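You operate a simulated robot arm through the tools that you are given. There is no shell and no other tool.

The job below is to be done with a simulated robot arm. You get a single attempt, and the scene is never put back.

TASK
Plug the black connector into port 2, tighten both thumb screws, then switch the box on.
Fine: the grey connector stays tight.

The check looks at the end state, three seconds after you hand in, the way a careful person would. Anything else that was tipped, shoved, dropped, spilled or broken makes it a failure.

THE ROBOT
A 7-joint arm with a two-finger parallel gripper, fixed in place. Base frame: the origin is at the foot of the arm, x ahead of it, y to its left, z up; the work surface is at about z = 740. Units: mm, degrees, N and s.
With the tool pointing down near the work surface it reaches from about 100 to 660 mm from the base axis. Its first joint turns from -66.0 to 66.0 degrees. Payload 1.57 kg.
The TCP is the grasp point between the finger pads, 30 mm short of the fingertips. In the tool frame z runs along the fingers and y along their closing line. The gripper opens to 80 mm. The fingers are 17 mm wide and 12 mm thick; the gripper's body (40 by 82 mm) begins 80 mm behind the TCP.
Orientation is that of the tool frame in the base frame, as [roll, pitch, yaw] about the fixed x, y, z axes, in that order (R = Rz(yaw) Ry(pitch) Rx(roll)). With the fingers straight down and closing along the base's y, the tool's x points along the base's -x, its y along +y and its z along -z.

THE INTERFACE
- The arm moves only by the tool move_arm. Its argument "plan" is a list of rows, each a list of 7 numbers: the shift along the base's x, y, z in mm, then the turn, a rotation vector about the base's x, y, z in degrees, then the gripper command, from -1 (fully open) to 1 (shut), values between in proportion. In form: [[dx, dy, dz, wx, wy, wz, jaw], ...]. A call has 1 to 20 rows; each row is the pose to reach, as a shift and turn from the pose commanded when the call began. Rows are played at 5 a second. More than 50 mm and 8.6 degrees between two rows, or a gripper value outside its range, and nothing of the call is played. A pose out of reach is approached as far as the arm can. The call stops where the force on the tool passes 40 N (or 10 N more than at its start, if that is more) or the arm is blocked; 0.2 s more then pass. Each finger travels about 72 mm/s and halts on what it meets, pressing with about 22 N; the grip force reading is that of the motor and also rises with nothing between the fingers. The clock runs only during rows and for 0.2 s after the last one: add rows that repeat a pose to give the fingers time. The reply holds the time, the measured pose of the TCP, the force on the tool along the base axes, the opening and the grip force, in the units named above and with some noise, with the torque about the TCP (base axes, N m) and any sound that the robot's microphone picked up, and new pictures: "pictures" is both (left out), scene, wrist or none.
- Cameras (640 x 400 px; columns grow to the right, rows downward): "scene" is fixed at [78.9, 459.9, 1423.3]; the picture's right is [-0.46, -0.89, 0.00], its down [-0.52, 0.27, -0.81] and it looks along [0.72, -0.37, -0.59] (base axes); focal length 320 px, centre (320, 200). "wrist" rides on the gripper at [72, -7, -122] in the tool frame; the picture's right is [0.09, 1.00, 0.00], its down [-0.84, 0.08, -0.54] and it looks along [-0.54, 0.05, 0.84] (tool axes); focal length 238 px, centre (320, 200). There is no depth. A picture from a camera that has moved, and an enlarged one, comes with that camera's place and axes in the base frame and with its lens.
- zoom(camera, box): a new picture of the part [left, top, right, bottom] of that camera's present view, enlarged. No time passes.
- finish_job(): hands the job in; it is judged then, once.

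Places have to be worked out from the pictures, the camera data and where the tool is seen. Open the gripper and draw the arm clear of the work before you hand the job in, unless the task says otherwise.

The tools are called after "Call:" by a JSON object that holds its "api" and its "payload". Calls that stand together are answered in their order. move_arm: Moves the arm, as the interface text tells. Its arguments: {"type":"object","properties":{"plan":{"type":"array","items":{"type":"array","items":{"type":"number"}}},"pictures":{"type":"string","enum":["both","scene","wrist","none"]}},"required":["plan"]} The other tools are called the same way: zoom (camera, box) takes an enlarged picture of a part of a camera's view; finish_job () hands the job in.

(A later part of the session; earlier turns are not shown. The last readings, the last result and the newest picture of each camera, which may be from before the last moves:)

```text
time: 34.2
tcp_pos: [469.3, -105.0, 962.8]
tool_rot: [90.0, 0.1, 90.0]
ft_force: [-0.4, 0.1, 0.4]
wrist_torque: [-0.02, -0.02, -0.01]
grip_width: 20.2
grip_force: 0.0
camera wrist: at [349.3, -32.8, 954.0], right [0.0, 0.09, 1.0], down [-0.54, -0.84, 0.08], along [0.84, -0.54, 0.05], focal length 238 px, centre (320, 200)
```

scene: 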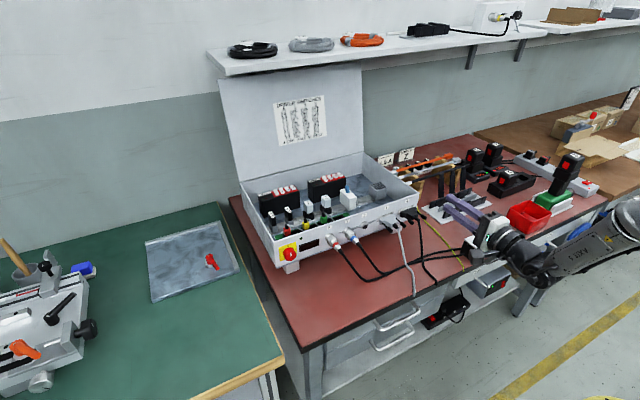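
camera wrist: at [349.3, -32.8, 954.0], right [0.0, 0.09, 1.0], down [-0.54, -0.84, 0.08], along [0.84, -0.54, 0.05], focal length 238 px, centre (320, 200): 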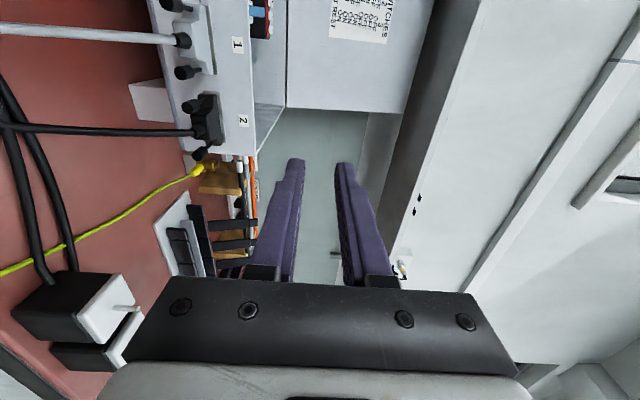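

The tool now points at the panel with the fingers one above the other. Before lowering, I'll check the black cable's route and the knobs.

Call:
{"api": "zoom", "payload": {"camera": "scene", "box": [360, 190, 520, 290]}}

Call:
{"api": "zoom", "payload": {"camera": "wrist", "box": [0, 0, 280, 175]}}

Call:
{"api": "zoom", "payload": {"camera": "wrist", "box": [140, 0, 268, 180]}}

```text
4.00 times, centred on (440, 240) of scene
camera zoom: at [78.9, 459.9, 1423.3], right [-0.46, -0.89, 0.0], down [-0.52, 0.27, -0.81], along [0.72, -0.37, -0.59], focal length 1279 px, centre (-160, 40)
```

zoom: 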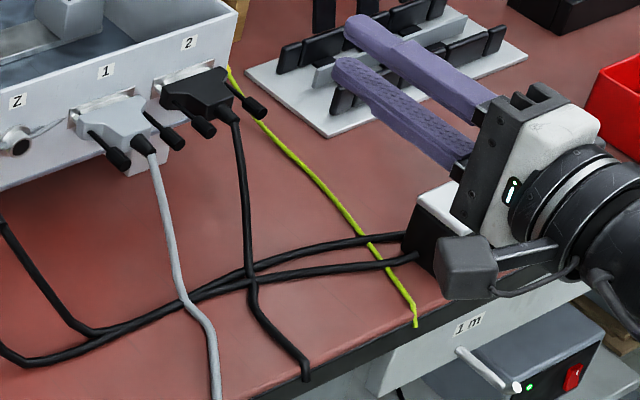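

```text
2.29 times, centred on (140, 88) of wrist
camera zoom: at [349.3, -32.8, 954.0], right [0.0, 0.09, 1.0], down [-0.54, -0.84, 0.08], along [0.84, -0.54, 0.05], focal length 545 px, centre (731, 457)
```

zoom: 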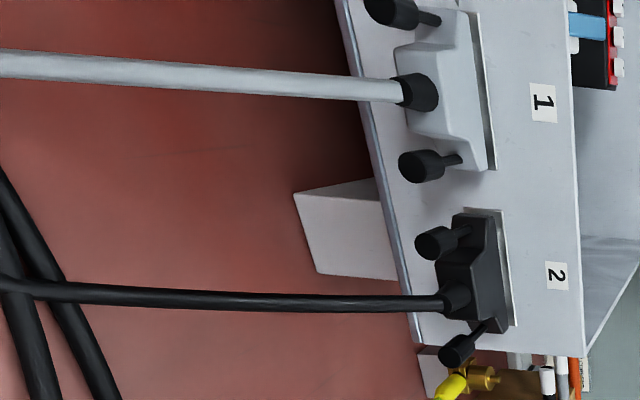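

```text
2.22 times, centred on (204, 90) of wrist
camera zoom: at [349.3, -32.8, 954.0], right [0.0, 0.09, 1.0], down [-0.54, -0.84, 0.08], along [0.84, -0.54, 0.05], focal length 530 px, centre (578, 444)
```

zoom: 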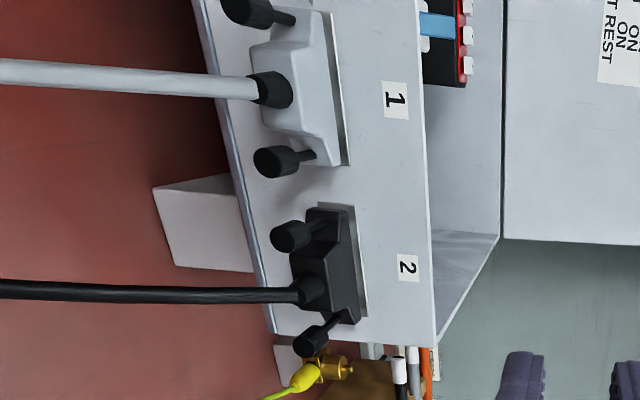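

Knobs of the black connector are near (573, -89.., 843) and (573, -135.., 842); cable drops steeply so it won't meet the gripper body. I'll lower to a pre-grasp behind the +y knob, fingertips ~25 mm short of it.

Call:
{"api": "move_arm", "payload": {"plan": [[0, 4, -30, 0, 0, 0, 0.5], [0, 8, -60, 0, 0, 0, 0.5], [10, 12, -90, 0, 0, 0, 0.5], [25, 14, -110, 0, 0, 0, 0.5], [40, 14, -120, 0, 0, 0, 0.5], [50, 14, -120, 0, 0, 0, 0.5], [50, 14, -120, 0, 0, 0, 0.5]]}}

Call:
{"api": "zoom", "payload": {"camera": "wrist", "box": [220, 90, 400, 240]}}

Call:
{"api": "zoom", "payload": {"camera": "scene", "box": [370, 190, 466, 250]}}

```text
time: 35.8
tcp_pos: [520.0, -91.6, 843.9]
tool_rot: [90.1, 0.3, 90.0]
ft_force: [0.4, 0.4, -0.2]
wrist_torque: [0.0, -0.05, 0.0]
grip_width: 20.1
grip_force: 0.0
camera wrist: at [399.6, -19.2, 834.5], right [0.0, 0.1, 1.0], down [-0.54, -0.84, 0.08], along [0.84, -0.54, 0.05], focal length 238 px, centre (320, 200)
```

scene: 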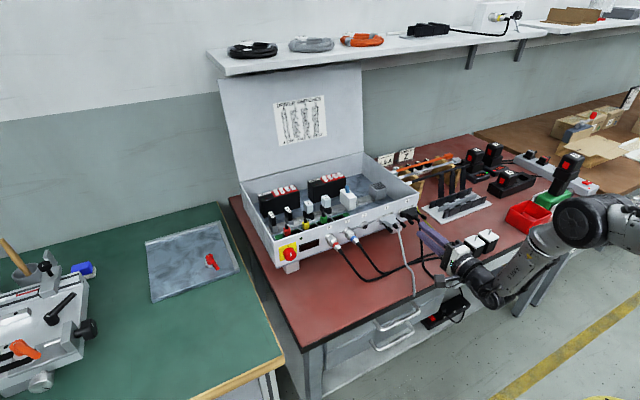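
wrist: 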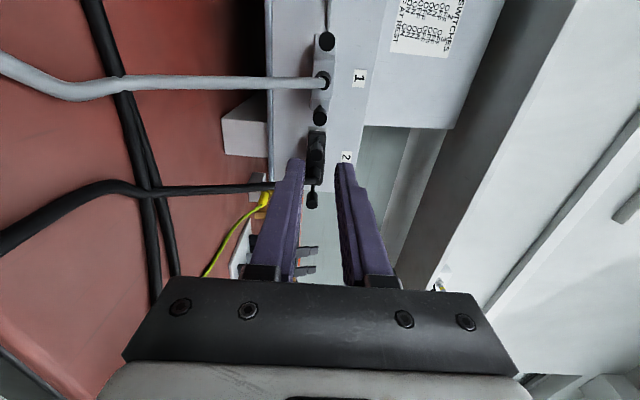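

```text
2.67 times, centred on (310, 165) of wrist
camera zoom: at [399.6, -19.2, 834.5], right [0.0, 0.1, 1.0], down [-0.54, -0.84, 0.08], along [0.84, -0.54, 0.05], focal length 636 px, centre (347, 293)
```

zoom: 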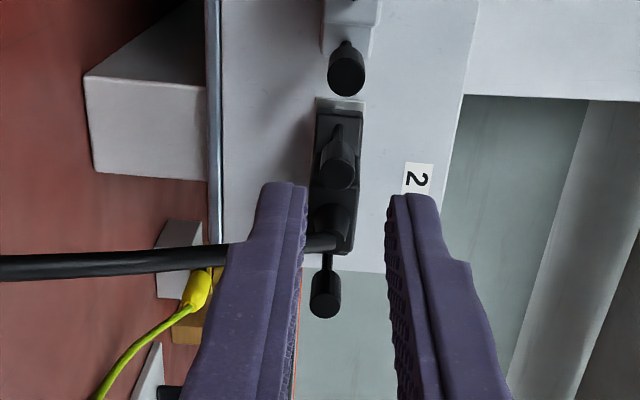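

```text
6.67 times, centred on (418, 220) of scene
camera zoom: at [78.9, 459.9, 1423.3], right [-0.46, -0.89, 0.0], down [-0.52, 0.27, -0.81], along [0.72, -0.37, -0.59], focal length 2131 px, centre (-333, 67)
```

zoom: 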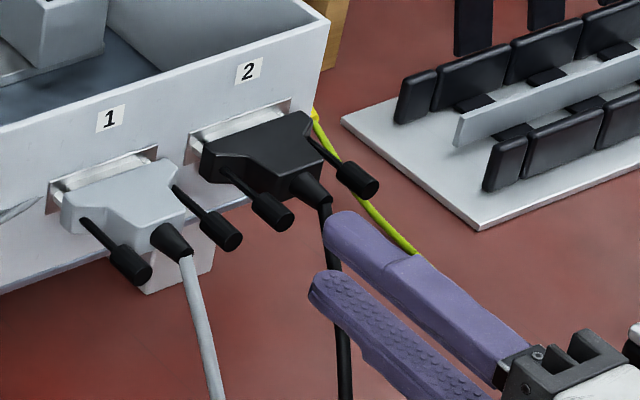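

The fingers bracket the knob, but it appears ~3 mm lower and a few mm to +y of the tool axis. Zooming tighter to measure before advancing.

Call:
{"api": "zoom", "payload": {"camera": "wrist", "box": [290, 105, 354, 225]}}

Call:
{"api": "zoom", "payload": {"camera": "wrist", "box": [296, 120, 344, 150]}}

Call:
{"api": "zoom", "payload": {"camera": "scene", "box": [395, 208, 435, 238]}}

```text
3.33 times, centred on (322, 165) of wrist
camera zoom: at [399.6, -19.2, 834.5], right [0.0, 0.1, 1.0], down [-0.54, -0.84, 0.08], along [0.84, -0.54, 0.05], focal length 794 px, centre (313, 317)
```

zoom: 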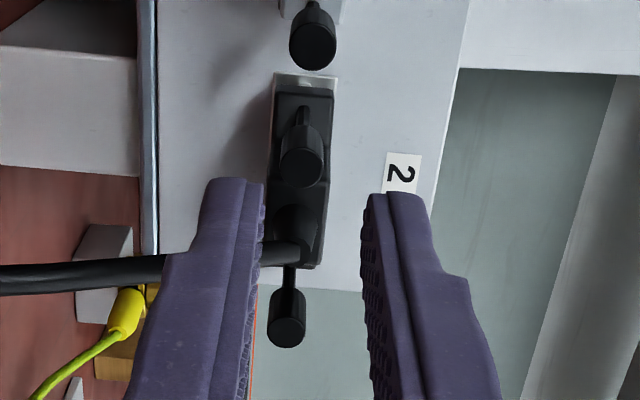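

```text
13.33 times, centred on (320, 135) of wrist
camera zoom: at [399.6, -19.2, 834.5], right [0.0, 0.1, 1.0], down [-0.54, -0.84, 0.08], along [0.84, -0.54, 0.05], focal length 3178 px, centre (320, 1067)
```

zoom: 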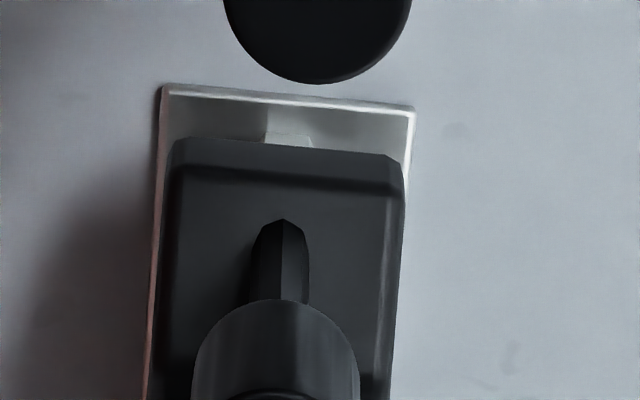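

```text
13.33 times, centred on (415, 223) of scene
camera zoom: at [78.9, 459.9, 1423.3], right [-0.46, -0.89, 0.0], down [-0.52, 0.27, -0.81], along [0.72, -0.37, -0.59], focal length 4262 px, centre (-947, -107)
```

zoom: 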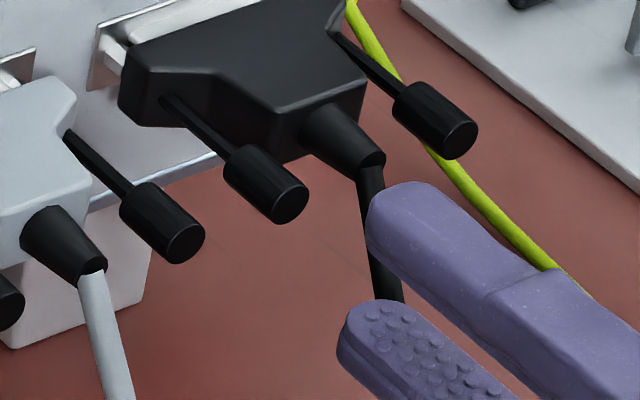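

Using the 47 mm knob spacing, the +y knob's end is at x≈580, about 1 mm to -y and 3 mm below the tool axis. I'll correct that and advance so the tips cover the rear ~10 mm of the knob, checking halfway.

Call:
{"api": "move_arm", "payload": {"plan": [[0, -1.2, -3.1, 0, 0, 0, 0.5], [10, -1.2, -3.1, 0, 0, 0, 0.5], [20, -1.2, -3.1, 0, 0, 0, 0.5], [24, -1.2, -3.1, 0, 0, 0, 0.5]], "pictures": "wrist"}}

Call:
{"api": "zoom", "payload": {"camera": "wrist", "box": [280, 125, 360, 225]}}

Call:
{"api": "zoom", "payload": {"camera": "scene", "box": [395, 208, 435, 238]}}

```text
time: 36.8
tcp_pos: [544.4, -92.9, 839.7]
tool_rot: [90.1, 0.2, 90.1]
ft_force: [-0.6, 0.3, -0.5]
wrist_torque: [0.01, 0.0, -0.02]
grip_width: 19.9
grip_force: 0.0
camera wrist: at [423.3, -20.6, 831.0], right [0.0, 0.1, 1.0], down [-0.54, -0.84, 0.08], along [0.84, -0.54, 0.05], focal length 238 px, centre (320, 200)
```

wrist: 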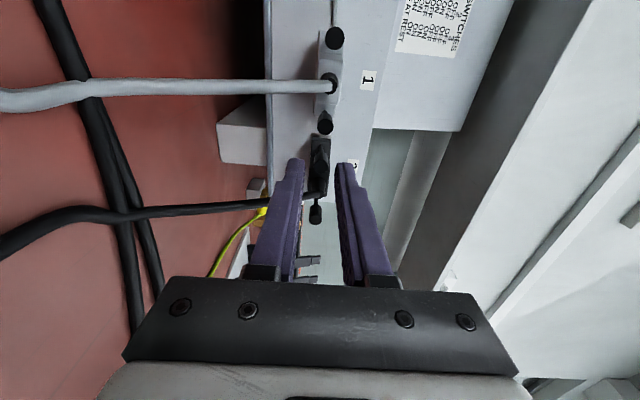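

```text
4.00 times, centred on (320, 175) of wrist
camera zoom: at [423.3, -20.6, 831.0], right [0.0, 0.1, 1.0], down [-0.54, -0.84, 0.08], along [0.84, -0.54, 0.05], focal length 953 px, centre (320, 300)
```

zoom: 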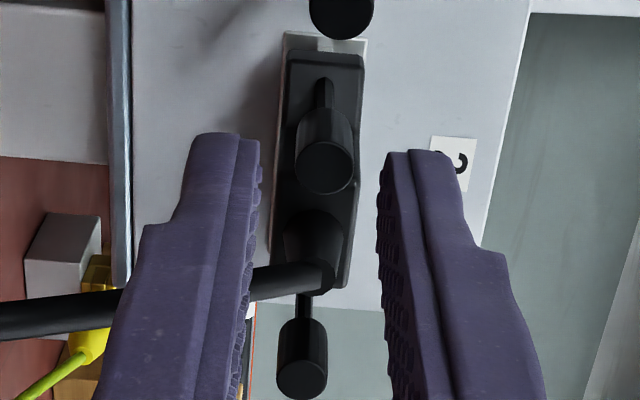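

```text
13.33 times, centred on (415, 223) of scene
camera zoom: at [78.9, 459.9, 1423.3], right [-0.46, -0.89, 0.0], down [-0.52, 0.27, -0.81], along [0.72, -0.37, -0.59], focal length 4262 px, centre (-947, -107)
```

zoom: 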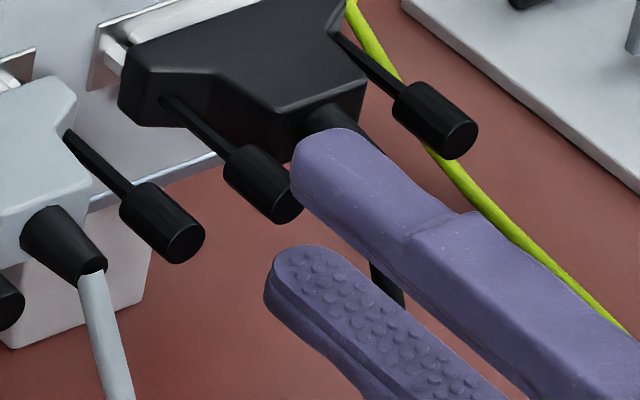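

Knob is now centred between the fingers within ~0.5 mm. Advancing 14 mm so the tips overlap the rear 9 mm of the knob.

Call:
{"api": "move_arm", "payload": {"plan": [[5, -0.2, 0.3, 0, 0, 0, 0.5], [10, -0.2, 0.3, 0, 0, 0, 0.5], [14, -0.2, 0.3, 0, 0, 0, 0.5], [14, -0.2, 0.3, 0, 0, 0, 0.5]], "pictures": "wrist"}}

Call:
{"api": "zoom", "payload": {"camera": "wrist", "box": [280, 125, 360, 225]}}

Call:
{"api": "zoom", "payload": {"camera": "scene", "box": [390, 205, 430, 235]}}

```text
time: 37.8
tcp_pos: [557.1, -92.3, 840.5]
tool_rot: [90.1, 0.2, 90.1]
ft_force: [0.5, 0.6, 0.3]
wrist_torque: [0.0, 0.0, -0.02]
grip_width: 19.6
grip_force: 0.0
camera wrist: at [437.2, -20.5, 831.3], right [0.0, 0.1, 1.0], down [-0.54, -0.84, 0.08], along [0.84, -0.54, 0.05], focal length 238 px, centre (320, 200)
```

wrist: 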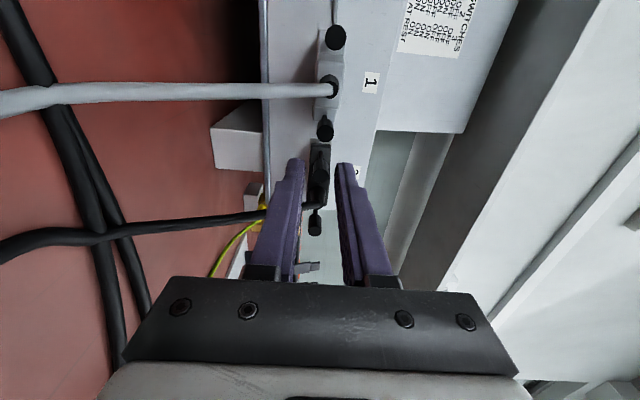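

```text
4.00 times, centred on (320, 175) of wrist
camera zoom: at [437.2, -20.5, 831.3], right [0.0, 0.1, 1.0], down [-0.54, -0.84, 0.08], along [0.84, -0.54, 0.05], focal length 953 px, centre (320, 300)
```

zoom: 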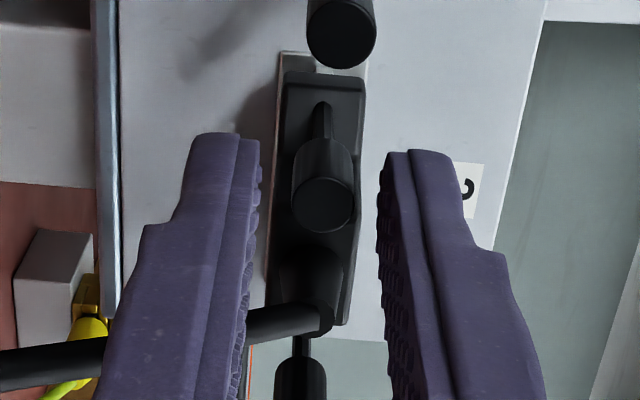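

```text
13.33 times, centred on (410, 220) of scene
camera zoom: at [78.9, 459.9, 1423.3], right [-0.46, -0.89, 0.0], down [-0.52, 0.27, -0.81], along [0.72, -0.37, -0.59], focal length 4262 px, centre (-880, -67)
```

zoom: 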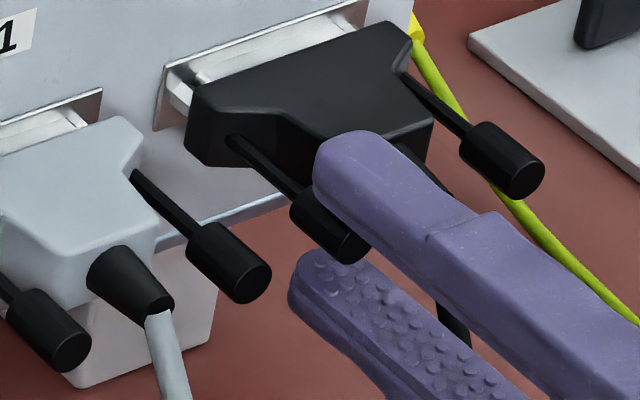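

The knob sits between the pads. I'll close on it and turn +50° (clockwise seen from the front), watching torque and position.

Call:
{"api": "move_arm", "payload": {"plan": [[0, 0, 0, 0, 0, 0, 0.75], [0, 0, 0, 0, 0, 0, 1], [0, 0, 0, 0, 0, 0, 1], [0, 0, 0, 0, 0, 0, 1]], "pictures": "wrist"}}

Call:
{"api": "zoom", "payload": {"camera": "wrist", "box": [280, 125, 360, 225]}}

Call:
{"api": "zoom", "payload": {"camera": "scene", "box": [390, 205, 430, 235]}}

```text
time: 38.8
tcp_pos: [557.2, -92.6, 840.9]
tool_rot: [90.0, 0.1, 90.2]
ft_force: [0.3, 0.2, 0.2]
wrist_torque: [0.01, -0.14, 0.03]
grip_width: 8.2
grip_force: 22.3
camera wrist: at [437.3, -20.6, 831.4], right [0.0, 0.1, 1.0], down [-0.54, -0.84, 0.08], along [0.84, -0.54, 0.05], focal length 238 px, centre (320, 200)
```

wrist: 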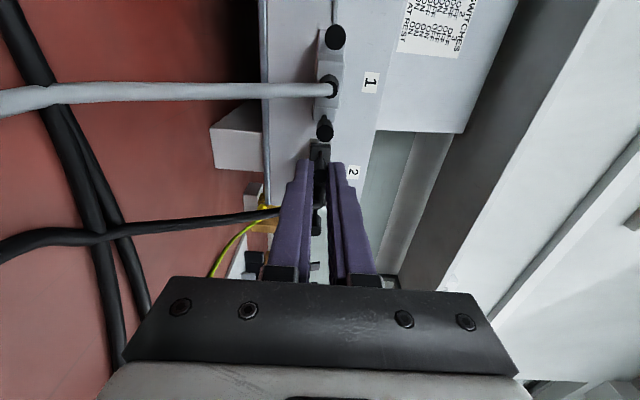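

```text
4.00 times, centred on (320, 175) of wrist
camera zoom: at [437.3, -20.6, 831.4], right [0.0, 0.1, 1.0], down [-0.54, -0.84, 0.08], along [0.84, -0.54, 0.05], focal length 953 px, centre (320, 300)
```

zoom: 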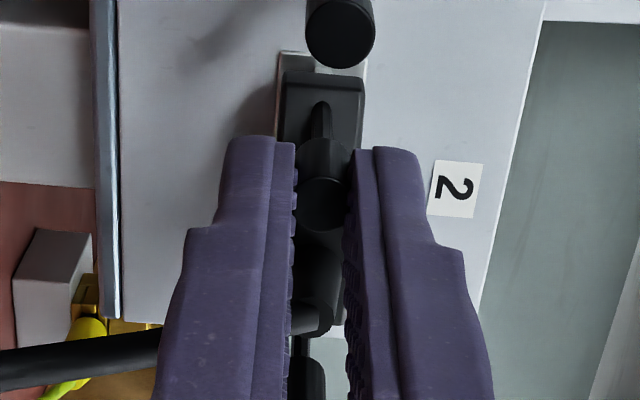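

```text
13.33 times, centred on (410, 220) of scene
camera zoom: at [78.9, 459.9, 1423.3], right [-0.46, -0.89, 0.0], down [-0.52, 0.27, -0.81], along [0.72, -0.37, -0.59], focal length 4262 px, centre (-880, -67)
```

zoom: 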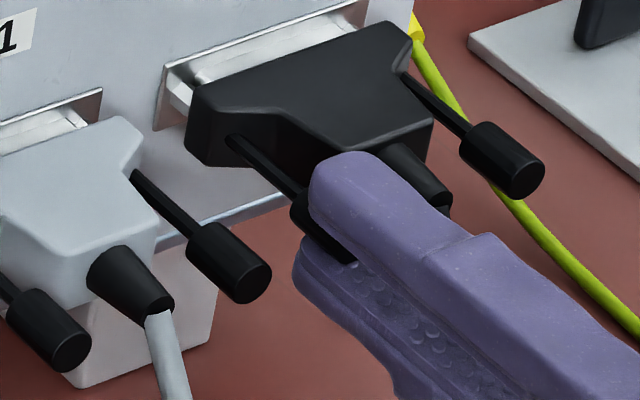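

Gripped (8.2 mm). Now turning clockwise 50° in steps.

Call:
{"api": "move_arm", "payload": {"plan": [[0, 0, 0, 8, 0, 0, 1], [0, 0, 0, 16, 0, 0, 1], [0, 0, 0, 24, 0, 0, 1], [0, 0, 0, 32, 0, 0, 1], [0, 0, 0, 40, 0, 0, 1], [0, 0, 0, 48, 0, 0, 1], [0, 0, 0, 50, 0, 0, 1]], "pictures": "both"}}

Call:
{"api": "zoom", "payload": {"camera": "wrist", "box": [260, 105, 380, 225]}}

Call:
{"api": "zoom", "payload": {"camera": "scene", "box": [390, 205, 430, 235]}}

```text
time: 40.4
tcp_pos: [556.9, -92.2, 839.2]
tool_rot: [90.1, -50.0, 90.1]
ft_force: [9.2, 4.0, -4.9]
wrist_torque: [0.0, -0.03, 0.03]
grip_width: 8.6
grip_force: 22.2
camera wrist: at [437.2, -40.9, 888.5], right [0.0, -0.7, 0.71], down [-0.54, -0.6, -0.59], along [0.84, -0.38, -0.38], focal length 238 px, centre (320, 200)
```

scene: 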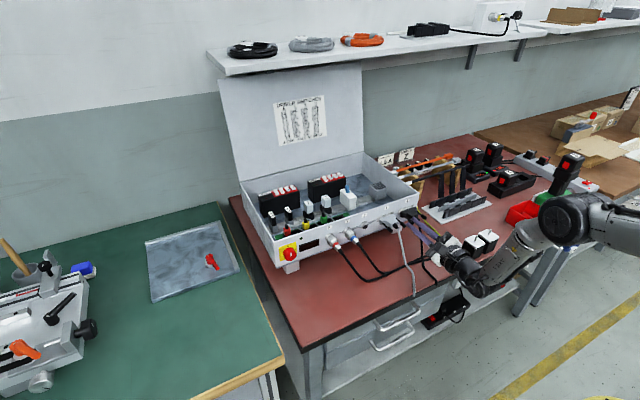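
wrist: 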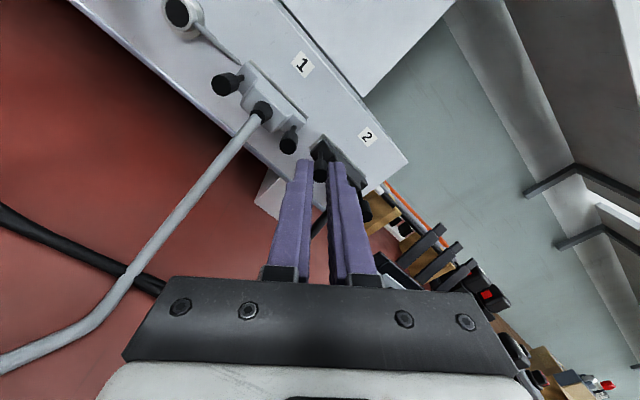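

```text
3.33 times, centred on (320, 165) of wrist
camera zoom: at [437.2, -40.9, 888.5], right [0.0, -0.7, 0.71], down [-0.54, -0.6, -0.59], along [0.84, -0.38, -0.38], focal length 794 px, centre (320, 317)
```

zoom: 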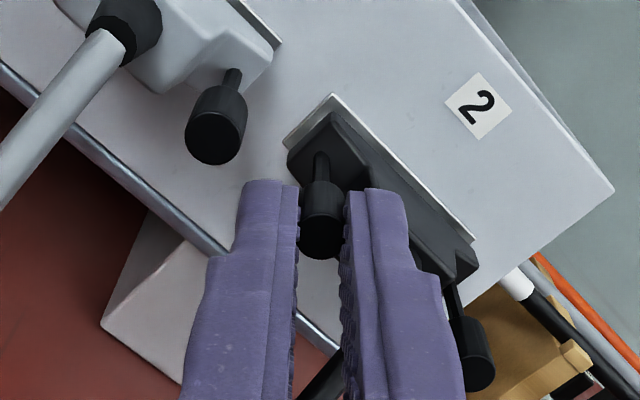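

```text
13.33 times, centred on (410, 220) of scene
camera zoom: at [79.2, 459.9, 1423.3], right [-0.46, -0.89, 0.0], down [-0.52, 0.27, -0.81], along [0.72, -0.37, -0.59], focal length 4262 px, centre (-880, -67)
```

zoom: 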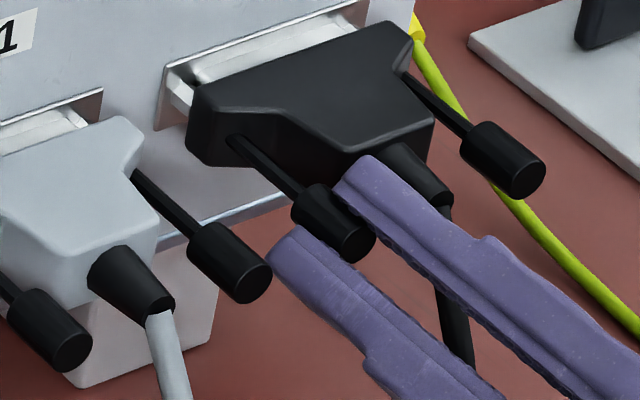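

The turn went smoothly, and a +9 N axial pull suggests the screw is drawing in. I'll open slightly, wind back 80° (closing line staying away from cable and grey knob), and re-grip.

Call:
{"api": "move_arm", "payload": {"plan": [[0, 0, 0, 0, 0, 0, 0.65], [0, 0, 0, 0, 0, 0, 0.65], [0, 0, 0, -8, 0, 0, 0.65], [0, 0, 0, -16, 0, 0, 0.65], [0, 0, 0, -24, 0, 0, 0.65], [0, 0, 0, -32, 0, 0, 0.65], [0, 0, 0, -40, 0, 0, 0.65], [0, 0, 0, -48, 0, 0, 0.65], [0, 0, 0, -50, 0, 0, 0.65]], "pictures": "wrist"}}

Call:
{"api": "zoom", "payload": {"camera": "wrist", "box": [280, 125, 360, 225]}}

Call:
{"api": "zoom", "payload": {"camera": "scene", "box": [390, 205, 430, 235]}}

```text
time: 42.4
tcp_pos: [557.7, -93.5, 838.2]
tool_rot: [90.0, 0.3, 90.1]
ft_force: [-0.5, -0.4, -0.1]
wrist_torque: [-0.03, 0.0, 0.01]
grip_width: 14.0
grip_force: 0.2
camera wrist: at [437.1, -20.9, 831.2], right [0.0, 0.1, 1.0], down [-0.54, -0.84, 0.08], along [0.84, -0.54, 0.05], focal length 238 px, centre (320, 200)
```

wrist: 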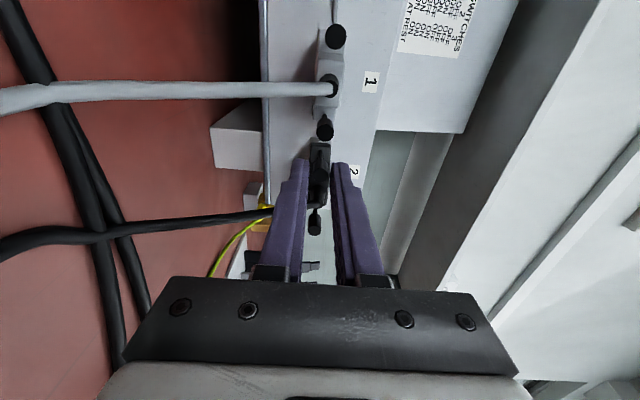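

```text
4.00 times, centred on (320, 175) of wrist
camera zoom: at [437.1, -20.9, 831.2], right [0.0, 0.1, 1.0], down [-0.54, -0.84, 0.08], along [0.84, -0.54, 0.05], focal length 953 px, centre (320, 300)
```

zoom: 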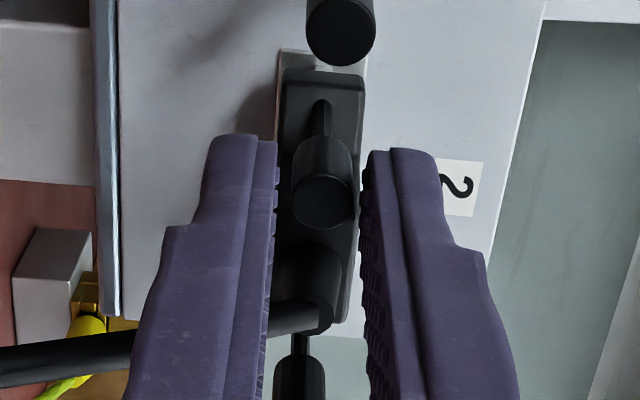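

```text
13.33 times, centred on (410, 220) of scene
camera zoom: at [78.9, 459.9, 1423.3], right [-0.46, -0.89, 0.0], down [-0.52, 0.27, -0.81], along [0.72, -0.37, -0.59], focal length 4262 px, centre (-880, -67)
```

zoom: 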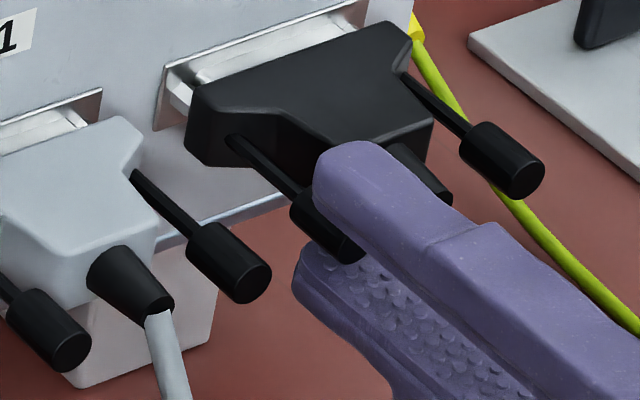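

Knob stays put and everything else is undisturbed. Next: wind back to 60°, re-grip, and turn clockwise 80° in one call.

Call:
{"api": "move_arm", "payload": {"plan": [[0, 0, 0, -8, 0, 0, 0.65], [0, 0, 0, -16, 0, 0, 0.65], [0, 0, 0, -24, 0, 0, 0.65], [0, 0, 0, -30, 0, 0, 0.65], [0, 0, 0, -30, 0, 0, 1], [0, 0, 0, -30, 0, 0, 1], [0, 0, 0, -30, 0, 0, 1], [0, 0, 0, -22, 0, 0, 1], [0, 0, 0, -14, 0, 0, 1], [0, 0, 0, -6, 0, 0, 1], [0, 0, 0, 2, 0, 0, 1], [0, 0, 0, 10, 0, 0, 1], [0, 0, 0, 18, 0, 0, 1], [0, 0, 0, 26, 0, 0, 1], [0, 0, 0, 34, 0, 0, 1], [0, 0, 0, 42, 0, 0, 1], [0, 0, 0, 50, 0, 0, 1], [0, 0, 0, 50, 0, 0, 1]], "pictures": "wrist"}}

Call:
{"api": "zoom", "payload": {"camera": "wrist", "box": [280, 125, 360, 225]}}

Call:
{"api": "zoom", "payload": {"camera": "scene", "box": [390, 205, 430, 235]}}

```text
time: 46.2
tcp_pos: [557.9, -91.6, 838.5]
tool_rot: [90.2, -50.0, 90.0]
ft_force: [11.4, 0.3, -5.0]
wrist_torque: [0.03, 0.04, 0.02]
grip_width: 8.6
grip_force: 21.5
camera wrist: at [437.3, -40.9, 888.6], right [0.0, -0.7, 0.71], down [-0.54, -0.6, -0.59], along [0.84, -0.38, -0.38], focal length 238 px, centre (320, 200)
```

wrist: 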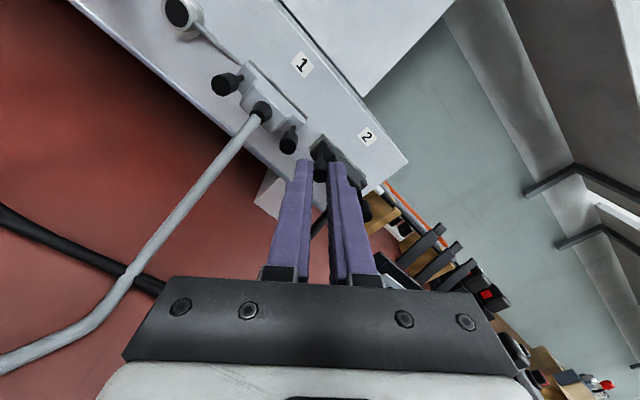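

```text
4.00 times, centred on (320, 175) of wrist
camera zoom: at [437.3, -40.9, 888.6], right [0.0, -0.7, 0.71], down [-0.54, -0.6, -0.59], along [0.84, -0.38, -0.38], focal length 953 px, centre (320, 300)
```

zoom: 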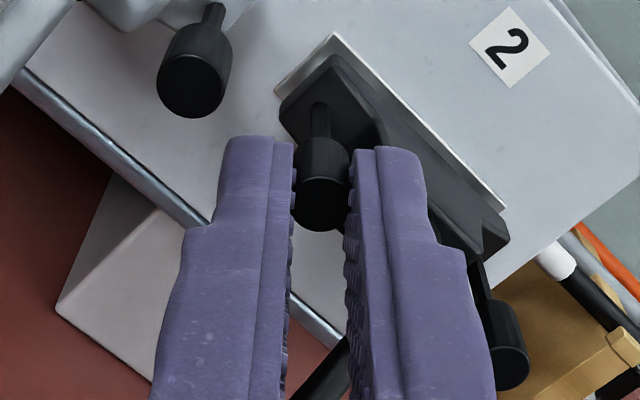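

```text
13.33 times, centred on (410, 220) of scene
camera zoom: at [79.3, 459.8, 1423.3], right [-0.46, -0.89, 0.0], down [-0.52, 0.27, -0.81], along [0.72, -0.37, -0.59], focal length 4262 px, centre (-880, -67)
```

zoom: 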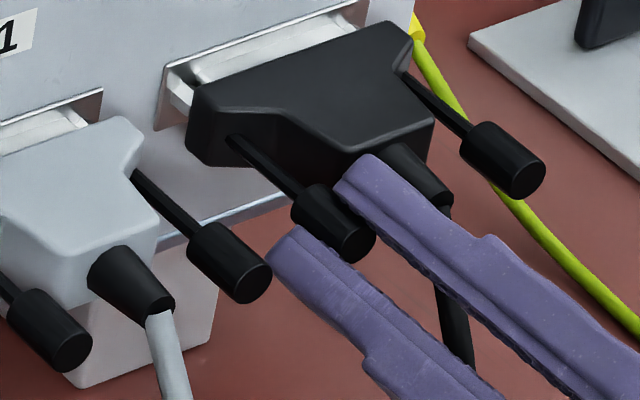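

Same smooth turn with ~+11 N axial pull and no clear torque yet. I'll zoom hard on the knob to see if facets or marks show it actually rotating with the fingers.

Call:
{"api": "zoom", "payload": {"camera": "wrist", "box": [304, 158, 336, 186]}}

Call:
{"api": "zoom", "payload": {"camera": "wrist", "box": [270, 125, 302, 155]}}

Call:
{"api": "zoom", "payload": {"camera": "wrist", "box": [352, 185, 384, 215]}}

Call:
{"api": "zoom", "payload": {"camera": "scene", "box": [402, 216, 422, 232]}}

```text
14.29 times, centred on (320, 172) of wrist
camera zoom: at [437.3, -40.9, 888.6], right [0.0, -0.7, 0.71], down [-0.54, -0.6, -0.59], along [0.84, -0.38, -0.38], focal length 3405 px, centre (320, 600)
```

zoom: 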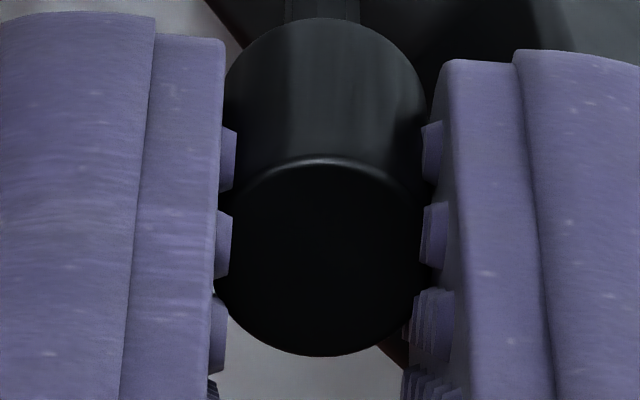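

```text
13.33 times, centred on (286, 140) of wrist
camera zoom: at [437.3, -40.9, 888.6], right [0.0, -0.7, 0.71], down [-0.54, -0.6, -0.59], along [0.84, -0.38, -0.38], focal length 3178 px, centre (773, 1000)
```

zoom: 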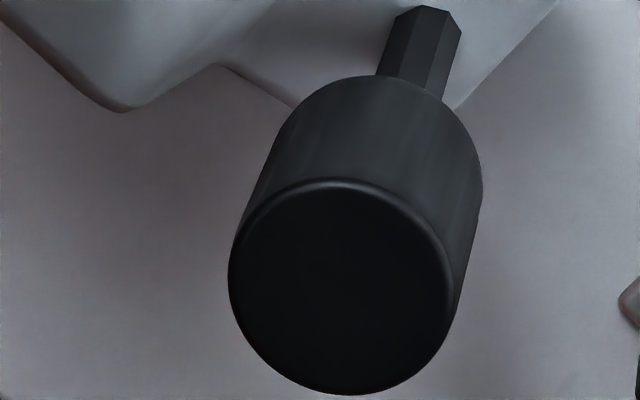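

```text
13.33 times, centred on (368, 200) of wrist
camera zoom: at [437.3, -40.9, 888.6], right [0.0, -0.7, 0.71], down [-0.54, -0.6, -0.59], along [0.84, -0.38, -0.38], focal length 3178 px, centre (-320, 200)
```

zoom: 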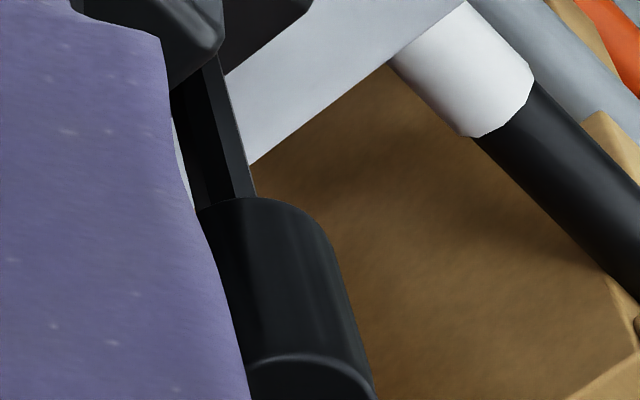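

```text
16.00 times, centred on (412, 224) of scene
camera zoom: at [79.3, 459.8, 1423.3], right [-0.46, -0.89, 0.0], down [-0.52, 0.27, -0.81], along [0.72, -0.37, -0.59], focal length 5114 px, centre (-1152, -184)
```

zoom: 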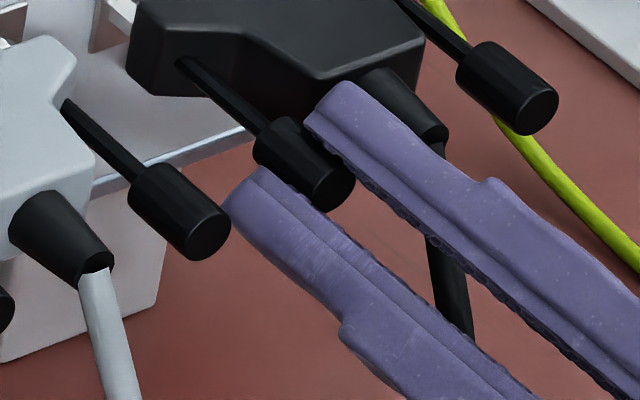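

The shaft is faceted (octagonal), so I can use it as a rotation indicator. I'll open, return to the 90° pose, and zoom on the shaft facets there.

Call:
{"api": "move_arm", "payload": {"plan": [[0, 0, 0, 0, 0, 0, 0.65], [0, 0, 0, 0, 0, 0, 0.65], [0, 0, 0, -8, 0, 0, 0.65], [0, 0, 0, -16, 0, 0, 0.65], [0, 0, 0, -24, 0, 0, 0.65], [0, 0, 0, -32, 0, 0, 0.65], [0, 0, 0, -40, 0, 0, 0.65], [0, 0, 0, -48, 0, 0, 0.65], [0, 0, 0, -50, 0, 0, 0.65]], "pictures": "none"}}

Call:
{"api": "zoom", "payload": {"camera": "wrist", "box": [304, 140, 336, 160]}}

Call:
{"api": "zoom", "payload": {"camera": "wrist", "box": [304, 156, 336, 188]}}

Call:
{"api": "zoom", "payload": {"camera": "wrist", "box": [300, 204, 332, 240]}}

```text
time: 48.2
tcp_pos: [557.4, -92.5, 840.4]
tool_rot: [90.1, 0.3, 90.1]
ft_force: [0.4, -0.6, -0.4]
wrist_torque: [0.02, 0.01, 0.02]
grip_width: 13.9
grip_force: 0.0
```

```text
16.00 times, centred on (320, 150) of wrist
camera zoom: at [437.2, -20.5, 831.4], right [0.0, 0.1, 1.0], down [-0.54, -0.84, 0.08], along [0.84, -0.54, 0.05], focal length 3814 px, centre (320, 1000)
```

zoom: 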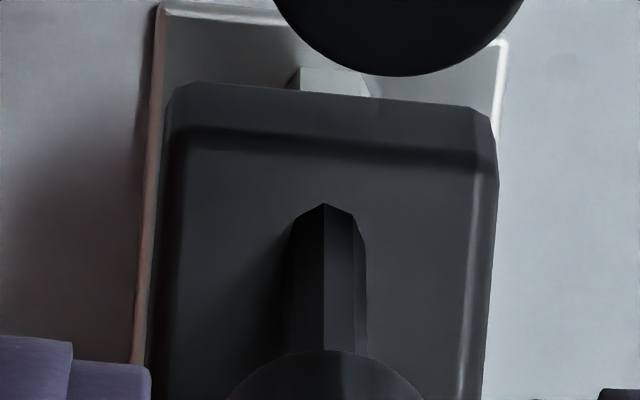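

```text
12.50 times, centred on (320, 172) of wrist
camera zoom: at [437.2, -20.5, 831.4], right [0.0, 0.1, 1.0], down [-0.54, -0.84, 0.08], along [0.84, -0.54, 0.05], focal length 2979 px, centre (320, 550)
```

zoom: 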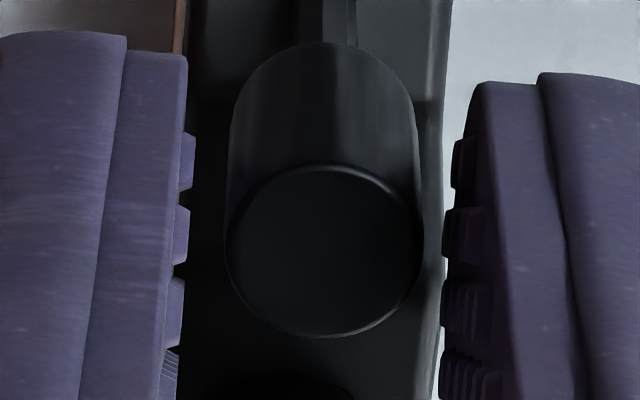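

```text
11.11 times, centred on (316, 222) of wrist
camera zoom: at [437.2, -20.5, 831.4], right [0.0, 0.1, 1.0], down [-0.54, -0.84, 0.08], along [0.84, -0.54, 0.05], focal length 2648 px, centre (364, -44)
```

zoom: 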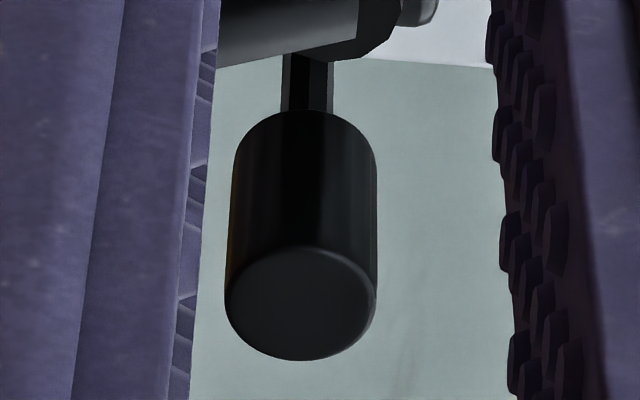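

The shaft's ridge is visible at column ~323 now. One more 80° stroke, then I'll compare the ridge position.

Call:
{"api": "move_arm", "payload": {"plan": [[0, 0, 0, -8, 0, 0, 0.65], [0, 0, 0, -16, 0, 0, 0.65], [0, 0, 0, -24, 0, 0, 0.65], [0, 0, 0, -30, 0, 0, 0.65], [0, 0, 0, -30, 0, 0, 1], [0, 0, 0, -30, 0, 0, 1], [0, 0, 0, -30, 0, 0, 1], [0, 0, 0, -22, 0, 0, 1], [0, 0, 0, -14, 0, 0, 1], [0, 0, 0, -6, 0, 0, 1], [0, 0, 0, 2, 0, 0, 1], [0, 0, 0, 10, 0, 0, 1], [0, 0, 0, 18, 0, 0, 1], [0, 0, 0, 26, 0, 0, 1], [0, 0, 0, 34, 0, 0, 1], [0, 0, 0, 42, 0, 0, 1], [0, 0, 0, 50, 0, 0, 1], [0, 0, 0, 50, 0, 0, 1]], "pictures": "none"}}

Call:
{"api": "move_arm", "payload": {"plan": [[0, 0, 0, 0, 0, 0, 0.65], [0, 0, 0, 0, 0, 0, 0.65], [0, 0, 0, -8, 0, 0, 0.65], [0, 0, 0, -16, 0, 0, 0.65], [0, 0, 0, -24, 0, 0, 0.65], [0, 0, 0, -32, 0, 0, 0.65], [0, 0, 0, -40, 0, 0, 0.65], [0, 0, 0, -48, 0, 0, 0.65], [0, 0, 0, -50, 0, 0, 0.65]], "pictures": "none"}}

Call:
{"api": "zoom", "payload": {"camera": "wrist", "box": [304, 140, 336, 160]}}

Call:
{"api": "zoom", "payload": {"camera": "wrist", "box": [304, 156, 336, 188]}}

```text
time: 52.0
tcp_pos: [557.5, -91.6, 839.0]
tool_rot: [90.1, -49.9, 90.1]
ft_force: [0.8, 8.3, -0.2]
wrist_torque: [0.01, -0.07, 0.29]
grip_width: 8.8
grip_force: 22.0
```

```text
time: 54.0
tcp_pos: [557.4, -91.5, 838.6]
tool_rot: [90.1, 0.3, 90.1]
ft_force: [-0.5, -0.2, -0.6]
wrist_torque: [-0.01, 0.01, 0.04]
grip_width: 14.0
grip_force: 0.0
```

```text
16.00 times, centred on (320, 150) of wrist
camera zoom: at [437.0, -20.3, 830.9], right [0.0, 0.1, 1.0], down [-0.54, -0.84, 0.08], along [0.84, -0.54, 0.05], focal length 3814 px, centre (320, 1000)
```

zoom: 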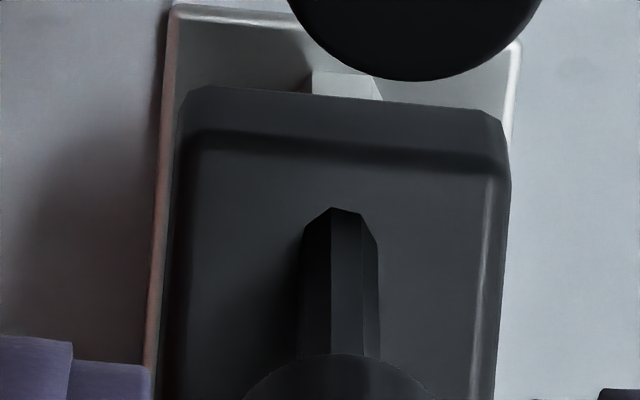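

```text
12.50 times, centred on (320, 172) of wrist
camera zoom: at [437.0, -20.3, 830.9], right [0.0, 0.1, 1.0], down [-0.54, -0.84, 0.08], along [0.84, -0.54, 0.05], focal length 2979 px, centre (320, 550)
```

zoom: 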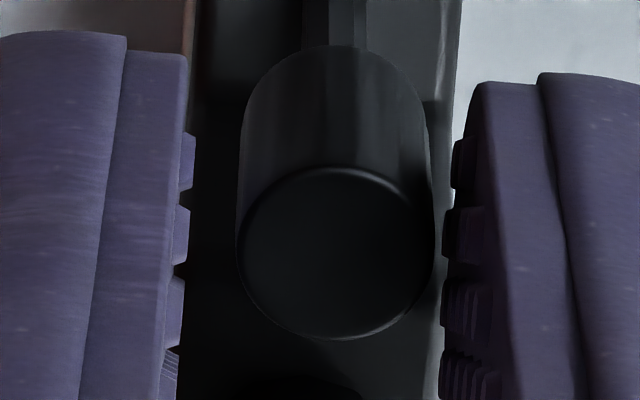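

The facets shifted consistently with the knob turning with the fingers (~210° so far). The knob appears ~0.8 mm above the tool axis now; I'll correct that and continue turning, watching for torque.

Call:
{"api": "move_arm", "payload": {"plan": [[0, 0, 0.7, -8, 0, 0, 0.65], [0, 0, 0.7, -16, 0, 0, 0.65], [0, 0, 0.7, -24, 0, 0, 0.65], [0, 0, 0.7, -30, 0, 0, 0.65], [0, 0, 0.7, -30, 0, 0, 1], [0, 0, 0.7, -30, 0, 0, 1], [0, 0, 0.7, -22, 0, 0, 1], [0, 0, 0.7, -14, 0, 0, 1], [0, 0, 0.7, -6, 0, 0, 1], [0, 0, 0.7, 2, 0, 0, 1], [0, 0, 0.7, 10, 0, 0, 1], [0, 0, 0.7, 18, 0, 0, 1], [0, 0, 0.7, 26, 0, 0, 1], [0, 0, 0.7, 34, 0, 0, 1], [0, 0, 0.7, 42, 0, 0, 1], [0, 0, 0.7, 50, 0, 0, 1]], "pictures": "none"}}

Call:
{"api": "move_arm", "payload": {"plan": [[0, 0, 0, 0, 0, 0, 0.65], [0, 0, 0, -8.5, 0, 0, 0.65], [0, 0, 0, -17, 0, 0, 0.65], [0, 0, 0, -25.5, 0, 0, 0.65], [0, 0, 0, -34, 0, 0, 0.65], [0, 0, 0, -42.5, 0, 0, 0.65], [0, 0, 0, -51, 0, 0, 0.65], [0, 0, 0, -59.5, 0, 0, 0.65], [0, 0, 0, -68, 0, 0, 0.65], [0, 0, 0, -68, 0, 0, 1], [0, 0, 0, -68, 0, 0, 1], [0, 0, 0, -59.5, 0, 0, 1], [0, 0, 0, -51, 0, 0, 1], [0, 0, 0, -42.5, 0, 0, 1], [0, 0, 0, -34, 0, 0, 1], [0, 0, 0, -25.5, 0, 0, 1], [0, 0, 0, -17, 0, 0, 1], [0, 0, 0, -8.5, 0, 0, 1], [0, 0, 0, 0, 0, 0, 1]], "pictures": "none"}}

Call:
{"api": "zoom", "payload": {"camera": "wrist", "box": [260, 105, 380, 225]}}

Call:
{"api": "zoom", "payload": {"camera": "scene", "box": [390, 205, 430, 235]}}

```text
time: 57.4
tcp_pos: [556.4, -91.7, 839.6]
tool_rot: [90.2, -49.9, 89.9]
ft_force: [10.5, 0.0, -8.8]
wrist_torque: [-0.05, 0.17, -0.17]
grip_width: 8.5
grip_force: 21.8
```

```text
time: 61.4
tcp_pos: [557.4, -91.4, 839.1]
tool_rot: [90.3, -50.0, 89.9]
ft_force: [5.5, -0.3, -7.2]
wrist_torque: [-0.08, 0.2, -0.04]
grip_width: 8.4
grip_force: 22.0
```

```text
3.33 times, centred on (320, 165) of wrist
camera zoom: at [437.0, -41.0, 888.8], right [0.0, -0.7, 0.71], down [-0.54, -0.6, -0.59], along [0.84, -0.38, -0.38], focal length 794 px, centre (320, 317)
```

zoom: 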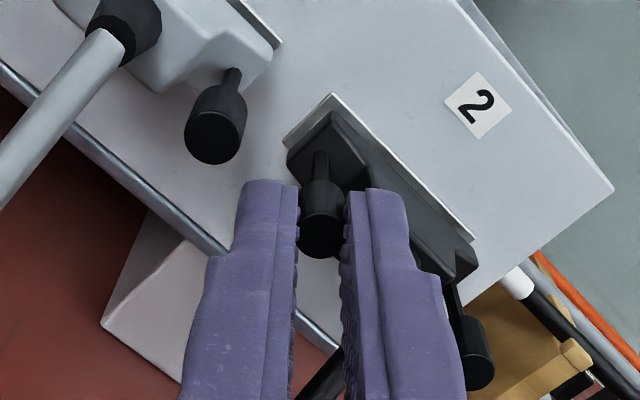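

```text
13.33 times, centred on (410, 220) of scene
camera zoom: at [79.2, 459.8, 1423.3], right [-0.46, -0.89, 0.0], down [-0.52, 0.27, -0.81], along [0.72, -0.37, -0.59], focal length 4262 px, centre (-880, -67)
```

zoom: 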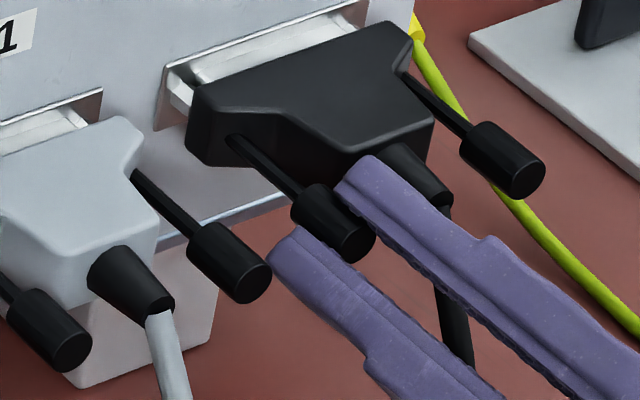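

Resisting torque about x is starting to build (-0.05, then -0.08 N·m) after about one turn. Continuing the strokes.

Call:
{"api": "zoom", "payload": {"camera": "wrist", "box": [304, 140, 336, 160]}}

Call:
{"api": "move_arm", "payload": {"plan": [[0, 0, 0, 0, 0, 0, 0.65], [0, 0, 0, -8.5, 0, 0, 0.65], [0, 0, 0, -17, 0, 0, 0.65], [0, 0, 0, -25.5, 0, 0, 0.65], [0, 0, 0, -34, 0, 0, 0.65], [0, 0, 0, -42.5, 0, 0, 0.65], [0, 0, 0, -51, 0, 0, 0.65], [0, 0, 0, -59.5, 0, 0, 0.65], [0, 0, 0, -68, 0, 0, 0.65], [0, 0, 0, -68, 0, 0, 1], [0, 0, 0, -68, 0, 0, 1], [0, 0, 0, -59.5, 0, 0, 1], [0, 0, 0, -51, 0, 0, 1], [0, 0, 0, -42.5, 0, 0, 1], [0, 0, 0, -34, 0, 0, 1], [0, 0, 0, -25.5, 0, 0, 1], [0, 0, 0, -17, 0, 0, 1], [0, 0, 0, -8.5, 0, 0, 1], [0, 0, 0, 0, 0, 0, 1]], "pictures": "none"}}

Call:
{"api": "zoom", "payload": {"camera": "wrist", "box": [304, 140, 336, 160]}}

```text
16.00 times, centred on (320, 150) of wrist
camera zoom: at [437.0, -41.0, 888.8], right [0.0, -0.7, 0.71], down [-0.54, -0.6, -0.59], along [0.84, -0.38, -0.38], focal length 3814 px, centre (320, 1000)
```

zoom: 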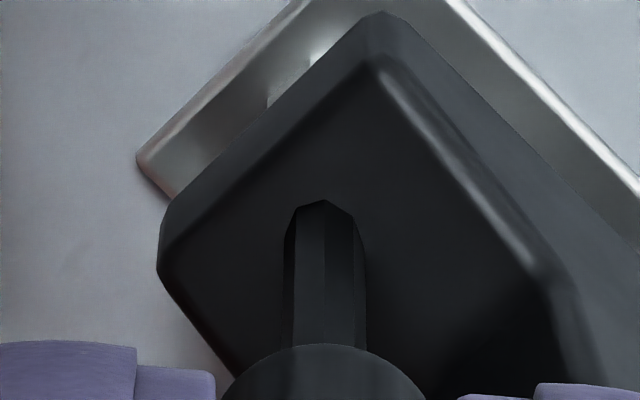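

```text
time: 65.4
tcp_pos: [556.2, -92.1, 839.4]
tool_rot: [90.2, -50.1, 90.1]
ft_force: [0.3, 2.6, -5.6]
wrist_torque: [-0.07, 0.15, 0.06]
grip_width: 8.6
grip_force: 22.2
```

```text
16.00 times, centred on (320, 150) of wrist
camera zoom: at [436.7, -41.0, 888.8], right [0.0, -0.7, 0.71], down [-0.54, -0.6, -0.59], along [0.84, -0.38, -0.38], focal length 3814 px, centre (320, 1000)
```

zoom: 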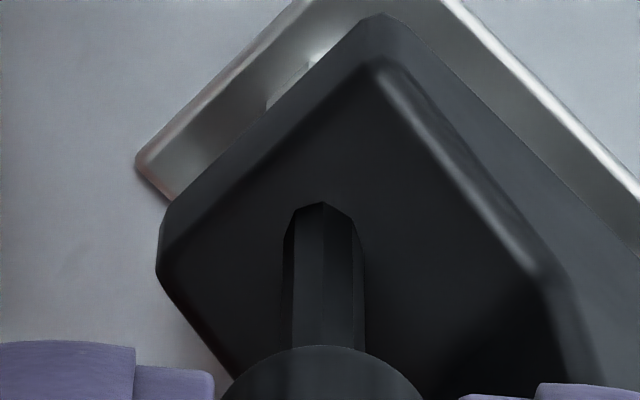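

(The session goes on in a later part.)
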